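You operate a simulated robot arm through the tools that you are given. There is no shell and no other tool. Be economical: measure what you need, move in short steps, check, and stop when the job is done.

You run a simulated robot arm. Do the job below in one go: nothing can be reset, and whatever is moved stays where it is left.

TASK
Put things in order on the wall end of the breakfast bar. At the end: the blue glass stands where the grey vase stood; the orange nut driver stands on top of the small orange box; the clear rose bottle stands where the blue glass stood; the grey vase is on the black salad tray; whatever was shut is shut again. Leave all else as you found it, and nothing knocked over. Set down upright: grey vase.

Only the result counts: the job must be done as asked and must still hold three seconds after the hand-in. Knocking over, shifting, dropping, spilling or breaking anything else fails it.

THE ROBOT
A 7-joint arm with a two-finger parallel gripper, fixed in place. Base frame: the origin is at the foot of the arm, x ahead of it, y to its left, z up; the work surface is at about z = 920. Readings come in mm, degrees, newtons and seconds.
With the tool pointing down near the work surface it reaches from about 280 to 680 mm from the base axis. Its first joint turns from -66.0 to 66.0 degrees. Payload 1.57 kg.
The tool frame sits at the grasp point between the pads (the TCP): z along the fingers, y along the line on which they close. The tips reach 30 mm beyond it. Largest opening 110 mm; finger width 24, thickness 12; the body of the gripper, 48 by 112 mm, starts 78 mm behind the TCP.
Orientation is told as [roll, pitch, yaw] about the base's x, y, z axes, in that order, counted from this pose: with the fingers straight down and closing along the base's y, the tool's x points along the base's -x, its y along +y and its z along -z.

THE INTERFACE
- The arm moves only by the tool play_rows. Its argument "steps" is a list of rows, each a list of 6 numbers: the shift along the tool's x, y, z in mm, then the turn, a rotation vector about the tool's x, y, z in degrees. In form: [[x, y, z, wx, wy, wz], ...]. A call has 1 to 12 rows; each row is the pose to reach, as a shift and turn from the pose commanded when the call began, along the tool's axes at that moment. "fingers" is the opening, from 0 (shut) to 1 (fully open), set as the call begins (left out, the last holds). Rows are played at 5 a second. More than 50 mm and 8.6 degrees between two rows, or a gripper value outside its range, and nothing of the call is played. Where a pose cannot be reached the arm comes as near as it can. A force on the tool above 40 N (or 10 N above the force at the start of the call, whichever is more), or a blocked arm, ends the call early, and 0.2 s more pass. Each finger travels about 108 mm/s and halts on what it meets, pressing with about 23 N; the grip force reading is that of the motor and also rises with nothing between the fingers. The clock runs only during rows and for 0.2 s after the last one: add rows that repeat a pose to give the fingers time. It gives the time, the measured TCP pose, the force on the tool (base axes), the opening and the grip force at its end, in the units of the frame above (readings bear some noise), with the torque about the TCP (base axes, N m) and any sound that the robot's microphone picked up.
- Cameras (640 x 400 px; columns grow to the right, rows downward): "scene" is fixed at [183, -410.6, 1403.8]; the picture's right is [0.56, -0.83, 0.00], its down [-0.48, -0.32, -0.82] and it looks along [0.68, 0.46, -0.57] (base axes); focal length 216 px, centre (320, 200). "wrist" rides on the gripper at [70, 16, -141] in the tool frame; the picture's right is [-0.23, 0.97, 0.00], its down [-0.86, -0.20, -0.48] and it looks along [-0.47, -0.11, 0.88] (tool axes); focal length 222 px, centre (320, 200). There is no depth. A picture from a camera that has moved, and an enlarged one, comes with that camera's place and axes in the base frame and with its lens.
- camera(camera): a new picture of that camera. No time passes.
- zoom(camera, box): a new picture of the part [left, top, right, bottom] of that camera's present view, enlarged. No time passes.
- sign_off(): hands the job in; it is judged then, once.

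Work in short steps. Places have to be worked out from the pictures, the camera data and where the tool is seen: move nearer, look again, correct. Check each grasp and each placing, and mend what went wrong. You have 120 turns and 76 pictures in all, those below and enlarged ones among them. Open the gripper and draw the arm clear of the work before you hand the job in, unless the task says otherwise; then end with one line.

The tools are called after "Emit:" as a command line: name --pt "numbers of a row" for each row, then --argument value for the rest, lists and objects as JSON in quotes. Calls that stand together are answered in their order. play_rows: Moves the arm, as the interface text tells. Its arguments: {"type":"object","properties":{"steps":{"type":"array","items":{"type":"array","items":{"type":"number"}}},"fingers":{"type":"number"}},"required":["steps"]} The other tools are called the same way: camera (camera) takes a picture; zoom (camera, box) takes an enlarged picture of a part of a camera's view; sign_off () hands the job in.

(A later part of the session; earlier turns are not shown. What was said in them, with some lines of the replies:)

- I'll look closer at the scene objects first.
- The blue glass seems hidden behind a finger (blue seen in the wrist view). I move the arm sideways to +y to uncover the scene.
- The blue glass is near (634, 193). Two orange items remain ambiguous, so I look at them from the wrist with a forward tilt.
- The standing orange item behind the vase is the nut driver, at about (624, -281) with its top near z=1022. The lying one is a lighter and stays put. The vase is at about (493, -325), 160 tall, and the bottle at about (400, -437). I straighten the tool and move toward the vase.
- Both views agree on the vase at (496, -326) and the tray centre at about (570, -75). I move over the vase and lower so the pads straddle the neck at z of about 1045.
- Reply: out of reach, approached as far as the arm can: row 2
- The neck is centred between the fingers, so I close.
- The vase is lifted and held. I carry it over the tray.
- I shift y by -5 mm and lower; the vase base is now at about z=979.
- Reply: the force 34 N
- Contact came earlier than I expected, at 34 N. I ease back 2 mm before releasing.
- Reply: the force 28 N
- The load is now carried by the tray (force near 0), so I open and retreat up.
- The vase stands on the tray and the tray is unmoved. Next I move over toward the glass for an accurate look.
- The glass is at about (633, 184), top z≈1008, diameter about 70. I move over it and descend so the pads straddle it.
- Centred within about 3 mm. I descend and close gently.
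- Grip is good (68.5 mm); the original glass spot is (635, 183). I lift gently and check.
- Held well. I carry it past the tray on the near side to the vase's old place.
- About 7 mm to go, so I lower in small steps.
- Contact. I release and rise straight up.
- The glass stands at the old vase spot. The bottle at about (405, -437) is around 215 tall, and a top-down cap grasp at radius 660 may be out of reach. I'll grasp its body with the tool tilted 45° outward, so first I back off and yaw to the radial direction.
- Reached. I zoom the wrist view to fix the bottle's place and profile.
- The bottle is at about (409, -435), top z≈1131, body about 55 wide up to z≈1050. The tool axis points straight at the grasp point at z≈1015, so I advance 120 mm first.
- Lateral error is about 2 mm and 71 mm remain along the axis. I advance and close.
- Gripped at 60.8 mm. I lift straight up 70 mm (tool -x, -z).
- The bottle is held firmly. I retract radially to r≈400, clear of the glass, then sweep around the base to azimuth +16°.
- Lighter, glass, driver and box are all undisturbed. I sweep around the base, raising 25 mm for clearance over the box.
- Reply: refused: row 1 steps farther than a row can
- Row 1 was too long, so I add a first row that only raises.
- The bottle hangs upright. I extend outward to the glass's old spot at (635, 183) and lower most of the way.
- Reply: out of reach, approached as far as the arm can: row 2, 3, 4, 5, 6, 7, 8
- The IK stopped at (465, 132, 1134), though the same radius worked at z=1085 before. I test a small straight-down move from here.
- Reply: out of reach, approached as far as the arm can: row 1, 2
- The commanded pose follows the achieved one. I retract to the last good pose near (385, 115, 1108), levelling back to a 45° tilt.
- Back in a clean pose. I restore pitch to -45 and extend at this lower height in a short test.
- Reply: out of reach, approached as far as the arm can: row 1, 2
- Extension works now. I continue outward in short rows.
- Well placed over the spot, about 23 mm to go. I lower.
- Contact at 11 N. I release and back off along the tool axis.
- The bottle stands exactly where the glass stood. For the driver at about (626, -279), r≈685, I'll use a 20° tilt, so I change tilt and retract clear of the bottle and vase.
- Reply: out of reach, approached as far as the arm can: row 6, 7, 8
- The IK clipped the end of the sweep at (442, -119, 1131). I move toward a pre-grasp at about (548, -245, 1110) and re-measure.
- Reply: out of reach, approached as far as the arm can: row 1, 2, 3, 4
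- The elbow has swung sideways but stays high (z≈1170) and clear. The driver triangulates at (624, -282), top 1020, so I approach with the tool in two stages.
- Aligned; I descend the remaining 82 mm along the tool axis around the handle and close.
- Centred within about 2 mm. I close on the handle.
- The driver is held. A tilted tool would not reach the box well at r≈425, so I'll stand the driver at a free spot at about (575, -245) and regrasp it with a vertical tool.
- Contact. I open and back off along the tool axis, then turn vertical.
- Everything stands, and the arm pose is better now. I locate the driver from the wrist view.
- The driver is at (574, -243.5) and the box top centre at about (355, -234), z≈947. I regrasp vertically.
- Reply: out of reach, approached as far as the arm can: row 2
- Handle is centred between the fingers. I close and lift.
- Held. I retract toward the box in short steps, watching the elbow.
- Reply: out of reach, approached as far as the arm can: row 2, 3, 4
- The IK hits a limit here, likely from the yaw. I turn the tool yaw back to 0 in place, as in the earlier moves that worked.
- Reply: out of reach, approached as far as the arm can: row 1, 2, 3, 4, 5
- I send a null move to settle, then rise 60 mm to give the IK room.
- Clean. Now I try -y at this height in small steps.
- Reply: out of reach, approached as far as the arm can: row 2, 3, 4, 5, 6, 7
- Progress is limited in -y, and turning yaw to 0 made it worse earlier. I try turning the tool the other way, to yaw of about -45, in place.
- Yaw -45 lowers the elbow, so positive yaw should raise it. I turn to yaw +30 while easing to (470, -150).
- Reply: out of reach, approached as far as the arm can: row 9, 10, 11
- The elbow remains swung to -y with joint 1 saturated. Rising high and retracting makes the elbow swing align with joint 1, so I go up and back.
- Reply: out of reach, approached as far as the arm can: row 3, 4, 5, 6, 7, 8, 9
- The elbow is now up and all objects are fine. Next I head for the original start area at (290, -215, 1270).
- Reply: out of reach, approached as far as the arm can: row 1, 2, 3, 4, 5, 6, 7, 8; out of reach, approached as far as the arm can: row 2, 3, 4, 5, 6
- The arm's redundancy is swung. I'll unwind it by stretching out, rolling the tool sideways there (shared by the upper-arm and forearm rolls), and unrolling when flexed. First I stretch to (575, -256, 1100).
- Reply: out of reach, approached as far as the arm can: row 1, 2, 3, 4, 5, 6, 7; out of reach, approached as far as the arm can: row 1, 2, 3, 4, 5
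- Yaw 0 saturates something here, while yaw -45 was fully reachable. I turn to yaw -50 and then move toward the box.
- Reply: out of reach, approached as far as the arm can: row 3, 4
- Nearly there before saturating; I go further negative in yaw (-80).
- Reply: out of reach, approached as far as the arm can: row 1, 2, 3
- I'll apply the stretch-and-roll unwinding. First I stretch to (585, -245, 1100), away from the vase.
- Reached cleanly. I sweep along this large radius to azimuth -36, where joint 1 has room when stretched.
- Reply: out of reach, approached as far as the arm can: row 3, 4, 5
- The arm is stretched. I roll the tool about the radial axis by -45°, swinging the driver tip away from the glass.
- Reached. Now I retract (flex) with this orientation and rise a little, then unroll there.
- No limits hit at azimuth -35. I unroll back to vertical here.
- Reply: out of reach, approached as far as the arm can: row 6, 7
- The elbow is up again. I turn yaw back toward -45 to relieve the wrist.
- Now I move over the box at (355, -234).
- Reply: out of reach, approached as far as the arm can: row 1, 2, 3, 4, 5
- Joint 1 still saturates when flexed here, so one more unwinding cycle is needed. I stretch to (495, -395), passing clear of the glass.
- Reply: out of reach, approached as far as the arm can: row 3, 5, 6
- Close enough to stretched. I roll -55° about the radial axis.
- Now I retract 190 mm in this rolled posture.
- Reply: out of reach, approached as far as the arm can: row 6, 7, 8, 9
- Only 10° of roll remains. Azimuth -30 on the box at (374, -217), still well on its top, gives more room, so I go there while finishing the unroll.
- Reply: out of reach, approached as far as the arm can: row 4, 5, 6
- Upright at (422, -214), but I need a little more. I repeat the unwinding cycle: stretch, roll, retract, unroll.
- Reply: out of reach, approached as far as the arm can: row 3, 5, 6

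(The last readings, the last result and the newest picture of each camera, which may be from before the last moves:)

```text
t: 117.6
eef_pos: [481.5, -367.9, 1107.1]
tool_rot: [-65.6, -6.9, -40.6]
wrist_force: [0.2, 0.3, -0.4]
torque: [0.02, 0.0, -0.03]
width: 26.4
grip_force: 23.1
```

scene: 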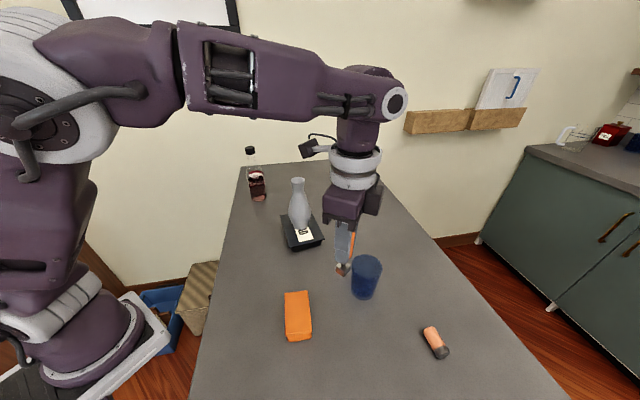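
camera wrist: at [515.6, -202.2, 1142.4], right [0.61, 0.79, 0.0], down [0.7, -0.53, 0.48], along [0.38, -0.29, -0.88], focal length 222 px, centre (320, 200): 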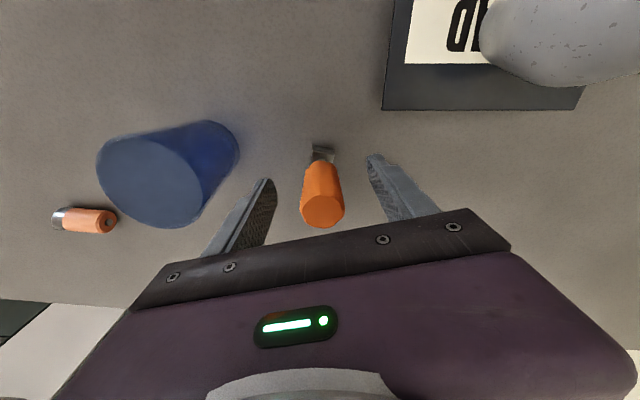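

Emit:
play_rows --pt "35 -9 -2 0 0 0" --pt "70 -18 -4 0 0 0" --pt "105 -27 -6 0 0 0" --pt "140 -37 -8.5 0 0 0" --pt "173.4 -45.8 -10.6 0 0 0" --pt "173.4 -45.8 -10.6 0 0 0"

Emit:
play_rows --pt "0 0 0 -7.4 1 0" --pt "0 0 0 -14.9 2 0" --pt "0 0 0 -22.3 2.9 0" --pt "0 0 0 -29.7 3.9 0" --pt "0 0 0 -37.1 4.9 0" --pt "0 0 0 -44.6 5.9 0" --pt "0 0 0 -52 6.9 0" --pt "0 0 0 -59.5 7.8 0" --pt "0 0 0 -65.6 8.6 0" --pt "0 0 0 -65.6 8.6 0"

```text
t: 119.0
eef_pos: [338.6, -258.1, 1132.7]
tool_rot: [-65.5, -6.9, -40.6]
wrist_force: [0.0, 0.5, -1.8]
torque: [0.04, -0.04, 0.02]
width: 26.5
grip_force: 22.9
```

```text
t: 121.2
eef_pos: [348.8, -252.6, 1130.2]
tool_rot: [-9.4, -1.3, -45.1]
wrist_force: [0.5, -0.5, -1.3]
torque: [-0.03, 0.04, -0.01]
width: 26.6
grip_force: 22.3
out of reach, approached as far as the arm can: row 8, 9, 10
```

I was undoing progress by forcing saturated moves. I run a ratchet cycle without hitting limits: stretch high, roll, retract, partial unroll.

Emit:
play_rows --pt "-38 5 0 1 0 0" --pt "-77 10 0 2 0 0" --pt "-116 15 0 3 0 0" --pt "-155 20 0 3 0 0" --pt "-193 25.5 0 3 0 0" --pt "-193 25.5 0 3 0 0"

Emit:
play_rows --pt "0 0 0 7.4 -1 0" --pt "0 0 0 14.9 -2 0" --pt "0 0 0 22.3 -2.9 0" --pt "0 0 0 29.7 -3.9 0" --pt "0 0 0 37.1 -4.9 0" --pt "0 0 0 44.6 -5.9 0" --pt "0 0 0 52 -6.9 0" --pt "0 0 0 55 -7.3 0" --pt "0 0 0 55 -7.3 0"

Emit:
play_rows --pt "38 -5 0 0 0 0" --pt "77 -10 0 0 0 0" --pt "116 -15 0 0 0 0" --pt "155 -20 0 0 0 0" --pt "185 -24.4 0 0 0 0" --pt "185 -24.4 0 0 0 0"

Emit:
play_rows --pt "0 0 0 -7.4 1 0" --pt "0 0 0 -14.9 2 0" --pt "0 0 0 -22.3 2.9 0" --pt "0 0 0 -29.7 3.9 0" --pt "0 0 0 -37.1 4.9 0" --pt "0 0 0 -44.6 5.9 0" --pt "0 0 0 -50 6.6 0" --pt "0 0 0 -50 6.6 0"

```text
t: 122.6
eef_pos: [500.0, -354.6, 1121.5]
tool_rot: [-12.5, -1.2, -45.2]
wrist_force: [-0.2, -0.1, 0.0]
torque: [0.0, 0.04, -0.01]
width: 26.6
grip_force: 23.0
out of reach, approached as far as the arm can: row 5, 6
```

```text
t: 124.6
eef_pos: [500.8, -355.4, 1119.7]
tool_rot: [-67.9, -6.5, -40.7]
wrist_force: [0.7, 0.6, -0.9]
torque: [-0.02, 0.0, 0.0]
width: 26.7
grip_force: 23.2
```

```text
t: 126.0
eef_pos: [351.7, -241.7, 1119.8]
tool_rot: [-67.8, -6.6, -40.6]
wrist_force: [0.0, 0.1, -1.1]
torque: [0.02, -0.01, 0.04]
width: 26.7
grip_force: 22.6
```

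```text
t: 127.8
eef_pos: [353.2, -239.9, 1121.7]
tool_rot: [-17.4, -1.9, -44.8]
wrist_force: [0.2, 1.3, -0.6]
torque: [-0.01, 0.01, -0.03]
width: 26.4
grip_force: 23.2
```

Clean throughout. I ease toward azimuth -29 on the box and unroll the last 17° slowly.

Emit:
play_rows --pt "0 18 -5.5 0 0 0" --pt "0 36 -11 0 0 0" --pt "0 36 -11 -4 0.5 0" --pt "0 36 -11 -8 1 0" --pt "0 36 -11 -8 1 0"

Emit:
play_rows --pt "0 0 0 -3 0.4 0" --pt "0 0 0 -6 0.8 0" --pt "0 0 0 -9.4 1.2 0" --pt "0 0 0 -9.4 1.2 0"

```text
t: 129.0
eef_pos: [379.6, -215.1, 1121.4]
tool_rot: [-9.4, -1.0, -45.2]
wrist_force: [0.2, 0.5, -0.7]
torque: [0.01, 0.01, -0.01]
width: 26.6
grip_force: 22.9
```

```text
t: 130.0
eef_pos: [426.6, -213.3, 1108.6]
tool_rot: [-0.5, 0.3, -45.3]
wrist_force: [0.5, 0.1, -1.0]
torque: [0.02, 0.04, 0.0]
width: 26.5
grip_force: 23.3
out of reach, approached as far as the arm can: row 2, 3, 4
```

Emit:
camera --camera "scene"

```text
4 pictures are left
```

scene: 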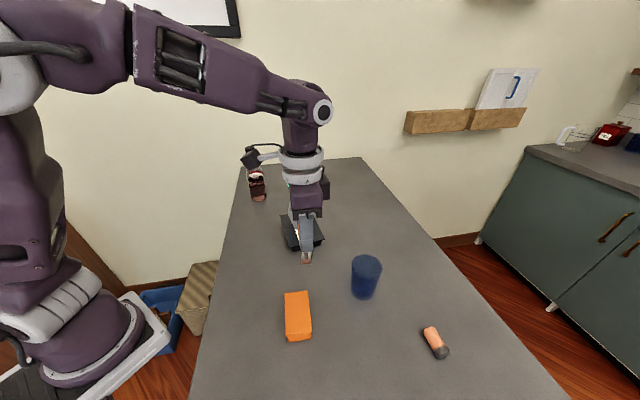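

The elbow is up now and close to the normal arm shape. I try turning yaw toward 0, then moving to the box.

Emit:
play_rows --pt "0 0 0 0 0 -7" --pt "0 0 0 0 0 -14" --pt "0 0 0 0 0 -21" --pt "0 0 0 0 0 -28" --pt "0 0 0 0 0 -35" --pt "0 0 0 0 0 -35"

Emit:
play_rows --pt "12 0 0 0 0 0" --pt "24 0 0 0 0 0" --pt "36 0 0 0 0 0" --pt "36 0 0 0 0 0"

```text
t: 131.4
eef_pos: [479.1, -182.5, 1101.3]
tool_rot: [0.1, 0.2, -10.3]
wrist_force: [0.2, -0.1, -0.7]
torque: [-0.03, -0.01, 0.02]
width: 26.5
grip_force: 23.1
out of reach, approached as far as the arm can: row 2, 3, 4, 5, 6
```

```text
t: 132.4
eef_pos: [463.6, -159.1, 1093.6]
tool_rot: [0.0, 0.3, -10.3]
wrist_force: [-0.8, -0.2, -0.8]
torque: [-0.01, -0.01, 0.0]
width: 26.5
grip_force: 22.6
out of reach, approached as far as the arm can: row 1, 2, 3, 4
```

Positive yaw worsens it, negative helps. I turn to yaw -90 and then go toward (400, -235).

Emit:
play_rows --pt "0 0 0 0 0 8" --pt "0 0 0 0 0 16" --pt "0 0 0 0 0 24" --pt "0 0 0 0 0 32" --pt "0 0 0 0 0 40" --pt "0 0 0 0 0 48" --pt "0 0 0 0 0 56" --pt "0 0 0 0 0 64" --pt "0 0 0 0 0 72" --pt "0 0 0 0 0 80" --pt "0 0 0 0 0 80"

Emit:
play_rows --pt "-20 -10 0 0 0 0" --pt "-40 -20 0 0 0 0" --pt "-58 -35 0 0 0 0" --pt "-75 -55 0 0 0 0" --pt "-75 -55 0 0 0 0"

```text
t: 134.8
eef_pos: [464.7, -158.9, 1094.0]
tool_rot: [-0.2, 0.1, -90.4]
wrist_force: [0.9, 0.4, -0.5]
torque: [-0.02, 0.03, -0.01]
width: 26.5
grip_force: 22.9
```

```text
t: 136.0
eef_pos: [423.4, -232.8, 1090.1]
tool_rot: [-0.5, -0.1, -90.3]
wrist_force: [-0.2, -0.4, 0.1]
torque: [0.0, 0.01, 0.02]
width: 26.6
grip_force: 23.3
out of reach, approached as far as the arm can: row 4, 5
```

Instead I'll regrasp with the tool leaning 35° about its closing axis (wrist toward +y), which keeps joint 1 off its limit over the box. First I stand the driver at a free spot at about (465, -215).

Emit:
play_rows --pt "9 20 0 0 0 0" --pt "18 42 0 0 0 0" --pt "18 42 40 0 0 0" --pt "18 42 75 0 0 0" --pt "18 42 84 0 0 0" --pt "18 42 84 0 0 0"

```text
t: 137.4
eef_pos: [466.2, -212.3, 1005.8]
tool_rot: [-0.2, 0.2, -90.3]
wrist_force: [0.2, 0.2, -1.5]
torque: [0.03, -0.02, 0.01]
width: 26.7
grip_force: 22.9
```

Emit:
play_rows --pt "0 0 2 0 0 0" --pt "0 0 4 0 0 0" --pt "0 0 4 0 0 0"

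Emit:
play_rows --pt "0 0 1 0 0 0" --pt "0 0 1 0 0 0"

```text
t: 138.2
eef_pos: [466.3, -212.5, 1001.6]
tool_rot: [0.0, 0.1, -90.3]
wrist_force: [-2.0, 2.3, 39.1]
torque: [-0.18, 0.09, -0.03]
width: 26.6
grip_force: 22.6
```

```text
t: 138.8
eef_pos: [466.4, -212.1, 1000.2]
tool_rot: [-0.1, 0.2, -90.3]
wrist_force: [2.8, 3.3, 39.0]
torque: [-0.03, -0.25, 0.03]
width: 27.2
grip_force: 22.8
```

Firm contact. I ease up 1.5 mm, release, rise 100 mm, then lean -35° about the closing axis.

Emit:
play_rows --pt "0 0 -1.5 0 0 0" --pt "0 0 -1.5 0 0 0"

Emit:
play_rows --pt "0 0 0 0 0 0" --pt "0 0 0 0 0 0" --pt "0 0 0 0 0 0" --pt "0 0 -30 0 0 0" --pt "0 0 -65 0 0 0" --pt "0 0 -100 0 0 0" --pt "0 0 -100 0 0 0" --fingers 0.7

Emit:
play_rows --pt "0 0 0 0 -7 0" --pt "0 0 0 0 -14 0" --pt "0 0 0 0 -21 0" --pt "0 0 0 0 -28 0" --pt "0 0 0 0 -35 0" --pt "0 0 0 0 -35 0"

Emit:
camera --camera "wrist"

```text
t: 139.4
eef_pos: [464.6, -212.4, 1001.3]
tool_rot: [-0.3, 0.2, -90.2]
wrist_force: [4.7, 3.1, 12.1]
torque: [0.14, -0.43, 0.08]
width: 26.6
grip_force: 22.8
```

```text
t: 141.0
eef_pos: [464.4, -214.1, 1100.6]
tool_rot: [-0.2, 0.1, -90.2]
wrist_force: [0.0, 0.8, 0.1]
torque: [0.02, -0.04, -0.02]
width: 76.9
grip_force: 0.1
```

```text
t: 142.4
eef_pos: [465.7, -213.4, 1101.8]
tool_rot: [-0.2, -35.0, -90.2]
wrist_force: [0.4, 0.2, -0.3]
torque: [0.0, 0.03, -0.02]
width: 77.0
grip_force: 0.0
```

```text
3 pictures are left
camera wrist: at [483.4, -76.1, 1178.5], right [0.97, -0.19, 0.13], down [-0.2, -0.43, 0.88], along [-0.11, -0.88, -0.45], focal length 222 px, centre (320, 200)
```

wrist: 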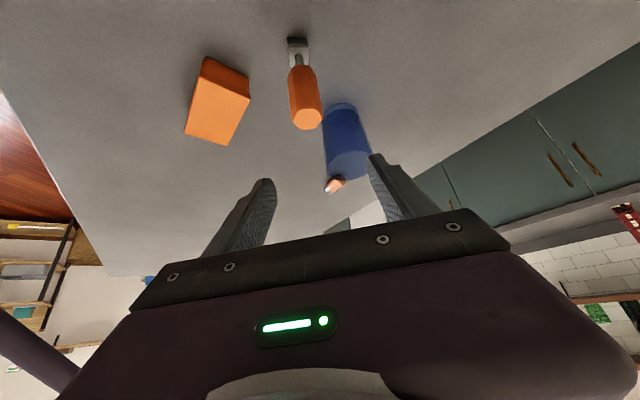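

The driver stands upright at (466, -214). I descend straight with the leaning tool and grasp.

Emit:
play_rows --pt "19 0 27 0 0 0" --pt "38 0 55 0 0 0" --pt "57.5 0 82 0 0 0" --pt "57.5 0 82 0 0 0"

Emit:
play_rows --pt "0 0 0 0 0 0" --pt "0 0 0 0 0 0" --pt "0 0 0 0 0 0" --pt "0 0 0 0 0 0" --fingers 0

Emit:
play_rows --pt "-6 0 -8 0 0 0" --pt "-17 0 -25 0 0 0" --pt "-37 0 -53 0 0 0" --pt "-37 0 -53 0 0 0"

```text
t: 143.4
eef_pos: [466.8, -210.6, 1002.2]
tool_rot: [-0.1, -34.9, -90.0]
wrist_force: [-0.3, 0.5, 1.3]
torque: [-0.02, -0.02, 0.03]
width: 76.9
grip_force: 0.1
```

```text
t: 144.4
eef_pos: [466.9, -211.1, 1002.5]
tool_rot: [-0.3, -34.9, -90.1]
wrist_force: [-0.5, -0.8, 0.8]
torque: [0.01, 0.01, -0.02]
width: 26.7
grip_force: 22.7
```

```text
t: 145.4
eef_pos: [466.5, -214.5, 1064.4]
tool_rot: [-0.3, -35.0, -90.2]
wrist_force: [-0.3, 0.8, -1.0]
torque: [-0.01, 0.01, 0.0]
width: 26.7
grip_force: 23.3
```

Held. I move over the box.

Emit:
play_rows --pt "-4 -27 2.8 0 0 0" --pt "-8 -55 5.6 0 0 0" --pt "-12 -82 8.4 0 0 0" --pt "-16 -109.5 11.2 0 0 0" --pt "-16 -109.5 11.2 0 0 0"

```text
t: 146.6
eef_pos: [356.3, -235.3, 1064.5]
tool_rot: [-0.1, -34.9, -90.1]
wrist_force: [0.0, 0.1, -0.7]
torque: [-0.01, -0.01, 0.01]
width: 26.6
grip_force: 22.8
```

Reached exactly. I check with the scene picture before lowering.

Emit:
zoom --camera "scene" --box '[230, 220, 390, 360]'

```text
2.86 times, centred on (310, 290) of scene
camera zoom: at [183.0, -410.6, 1403.8], right [0.56, -0.83, 0.0], down [-0.48, -0.32, -0.82], along [0.68, 0.46, -0.57], focal length 616 px, centre (349, -57)
```

zoom: 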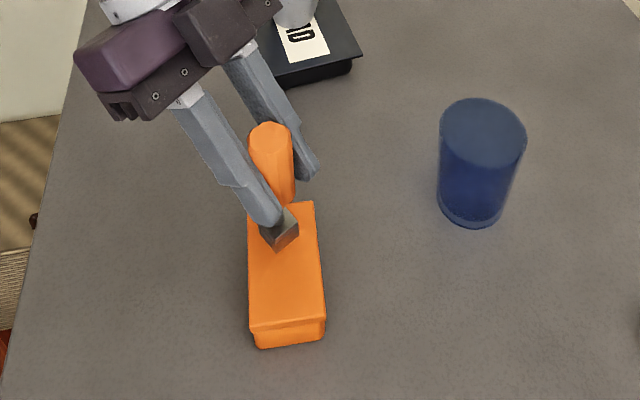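

The socket will land near the middle of the box top. I lower 29 mm, then creep.

Emit:
play_rows --pt "5.7 0 8.2 0 0 0" --pt "11.5 0 16.4 0 0 0" --pt "16.6 0 23.8 0 0 0" --pt "16.6 0 23.8 0 0 0"

Emit:
play_rows --pt "0.6 0 0.8 0 0 0" --pt "1.1 0 1.6 0 0 0" --pt "1.1 0 1.6 0 0 0"

```text
t: 147.6
eef_pos: [357.7, -234.2, 1039.9]
tool_rot: [0.0, -35.1, -90.2]
wrist_force: [-1.2, -0.9, 37.8]
torque: [-0.33, 0.06, 0.04]
width: 27.0
grip_force: 22.9
```

```text
t: 148.4
eef_pos: [357.0, -233.4, 1036.1]
tool_rot: [-0.2, -34.9, -90.1]
wrist_force: [-0.1, 0.5, 39.3]
torque: [-0.16, -0.04, -0.03]
width: 26.5
grip_force: 22.9
```

Contact with the box top. I ease up.

Emit:
play_rows --pt "-1 0 -1.4 0 0 0" --pt "-1 0 -1.4 0 0 0"

```text
t: 149.0
eef_pos: [356.5, -231.4, 1036.8]
tool_rot: [-0.4, -34.9, -90.2]
wrist_force: [1.3, -2.9, 11.3]
torque: [-0.4, -0.18, 0.01]
width: 26.4
grip_force: 23.4
```

I release and withdraw along the tool axis.

Emit:
play_rows --pt "-0.3 0 -0.4 0 0 0" --pt "-0.3 0 -0.4 0 0 0"

Emit:
play_rows --pt "0 0 0 0 0 0" --pt "0 0 0 0 0 0" --pt "0 0 0 0 0 0" --pt "0 0 -25 0 0 0" --pt "0 0 -55 0 0 0" --pt "0 0 -90 0 0 0" --pt "0 0 -125 0 0 0" --pt "0 0 -125 0 0 0" --fingers 0.75

Emit:
camera --camera "scene"

```text
t: 149.6
eef_pos: [355.9, -232.5, 1036.3]
tool_rot: [-0.3, -34.8, -90.2]
wrist_force: [-0.4, -0.1, -0.4]
torque: [0.0, 0.04, 0.02]
width: 26.4
grip_force: 23.2
```

```text
t: 151.4
eef_pos: [354.0, -161.4, 1138.6]
tool_rot: [-0.3, -34.8, -90.0]
wrist_force: [-0.2, -0.2, 0.0]
torque: [0.01, 0.0, -0.01]
width: 82.5
grip_force: 0.0
```

```text
1 pictures are left
```

scene: 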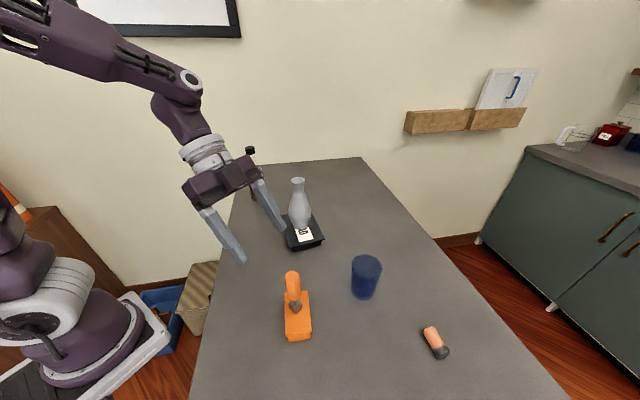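

The driver stands on the box and everything else is in place. I draw the arm higher with the gripper open and take one last look.

Emit:
play_rows --pt "-11 0 -16 0 0 0" --pt "-23 0 -33 0 0 0" --pt "-34 0 -49 0 0 0" --pt "-34 0 -49 0 0 0" --fingers 1

Emit:
zoom --camera "scene" --box '[220, 130, 460, 370]'

```text
t: 152.4
eef_pos: [355.8, -161.6, 1199.2]
tool_rot: [-0.3, -34.9, -90.0]
wrist_force: [0.0, -0.8, -0.3]
torque: [-0.01, -0.03, -0.02]
width: 110.1
grip_force: 0.0
```

```text
1.67 times, centred on (340, 250) of scene
camera zoom: at [183.0, -410.6, 1403.8], right [0.56, -0.83, 0.0], down [-0.48, -0.32, -0.82], along [0.68, 0.46, -0.57], focal length 359 px, centre (287, 117)
```

zoom: 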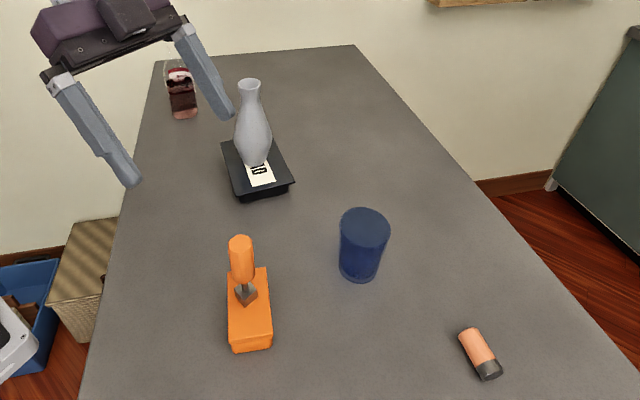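

All four items are in their places, nothing is knocked over, and the arm is clear, so I hand in.

Emit:
sign_off

```text
The job is handed in.
```

The job is handed in: the grey vase stands upright on the salad tray, the blue glass where the vase stood, the rose bottle where the glass stood, and the nut driver upright on the orange box; nothing needed opening, and the last picture showed nothing else moved or knocked over.
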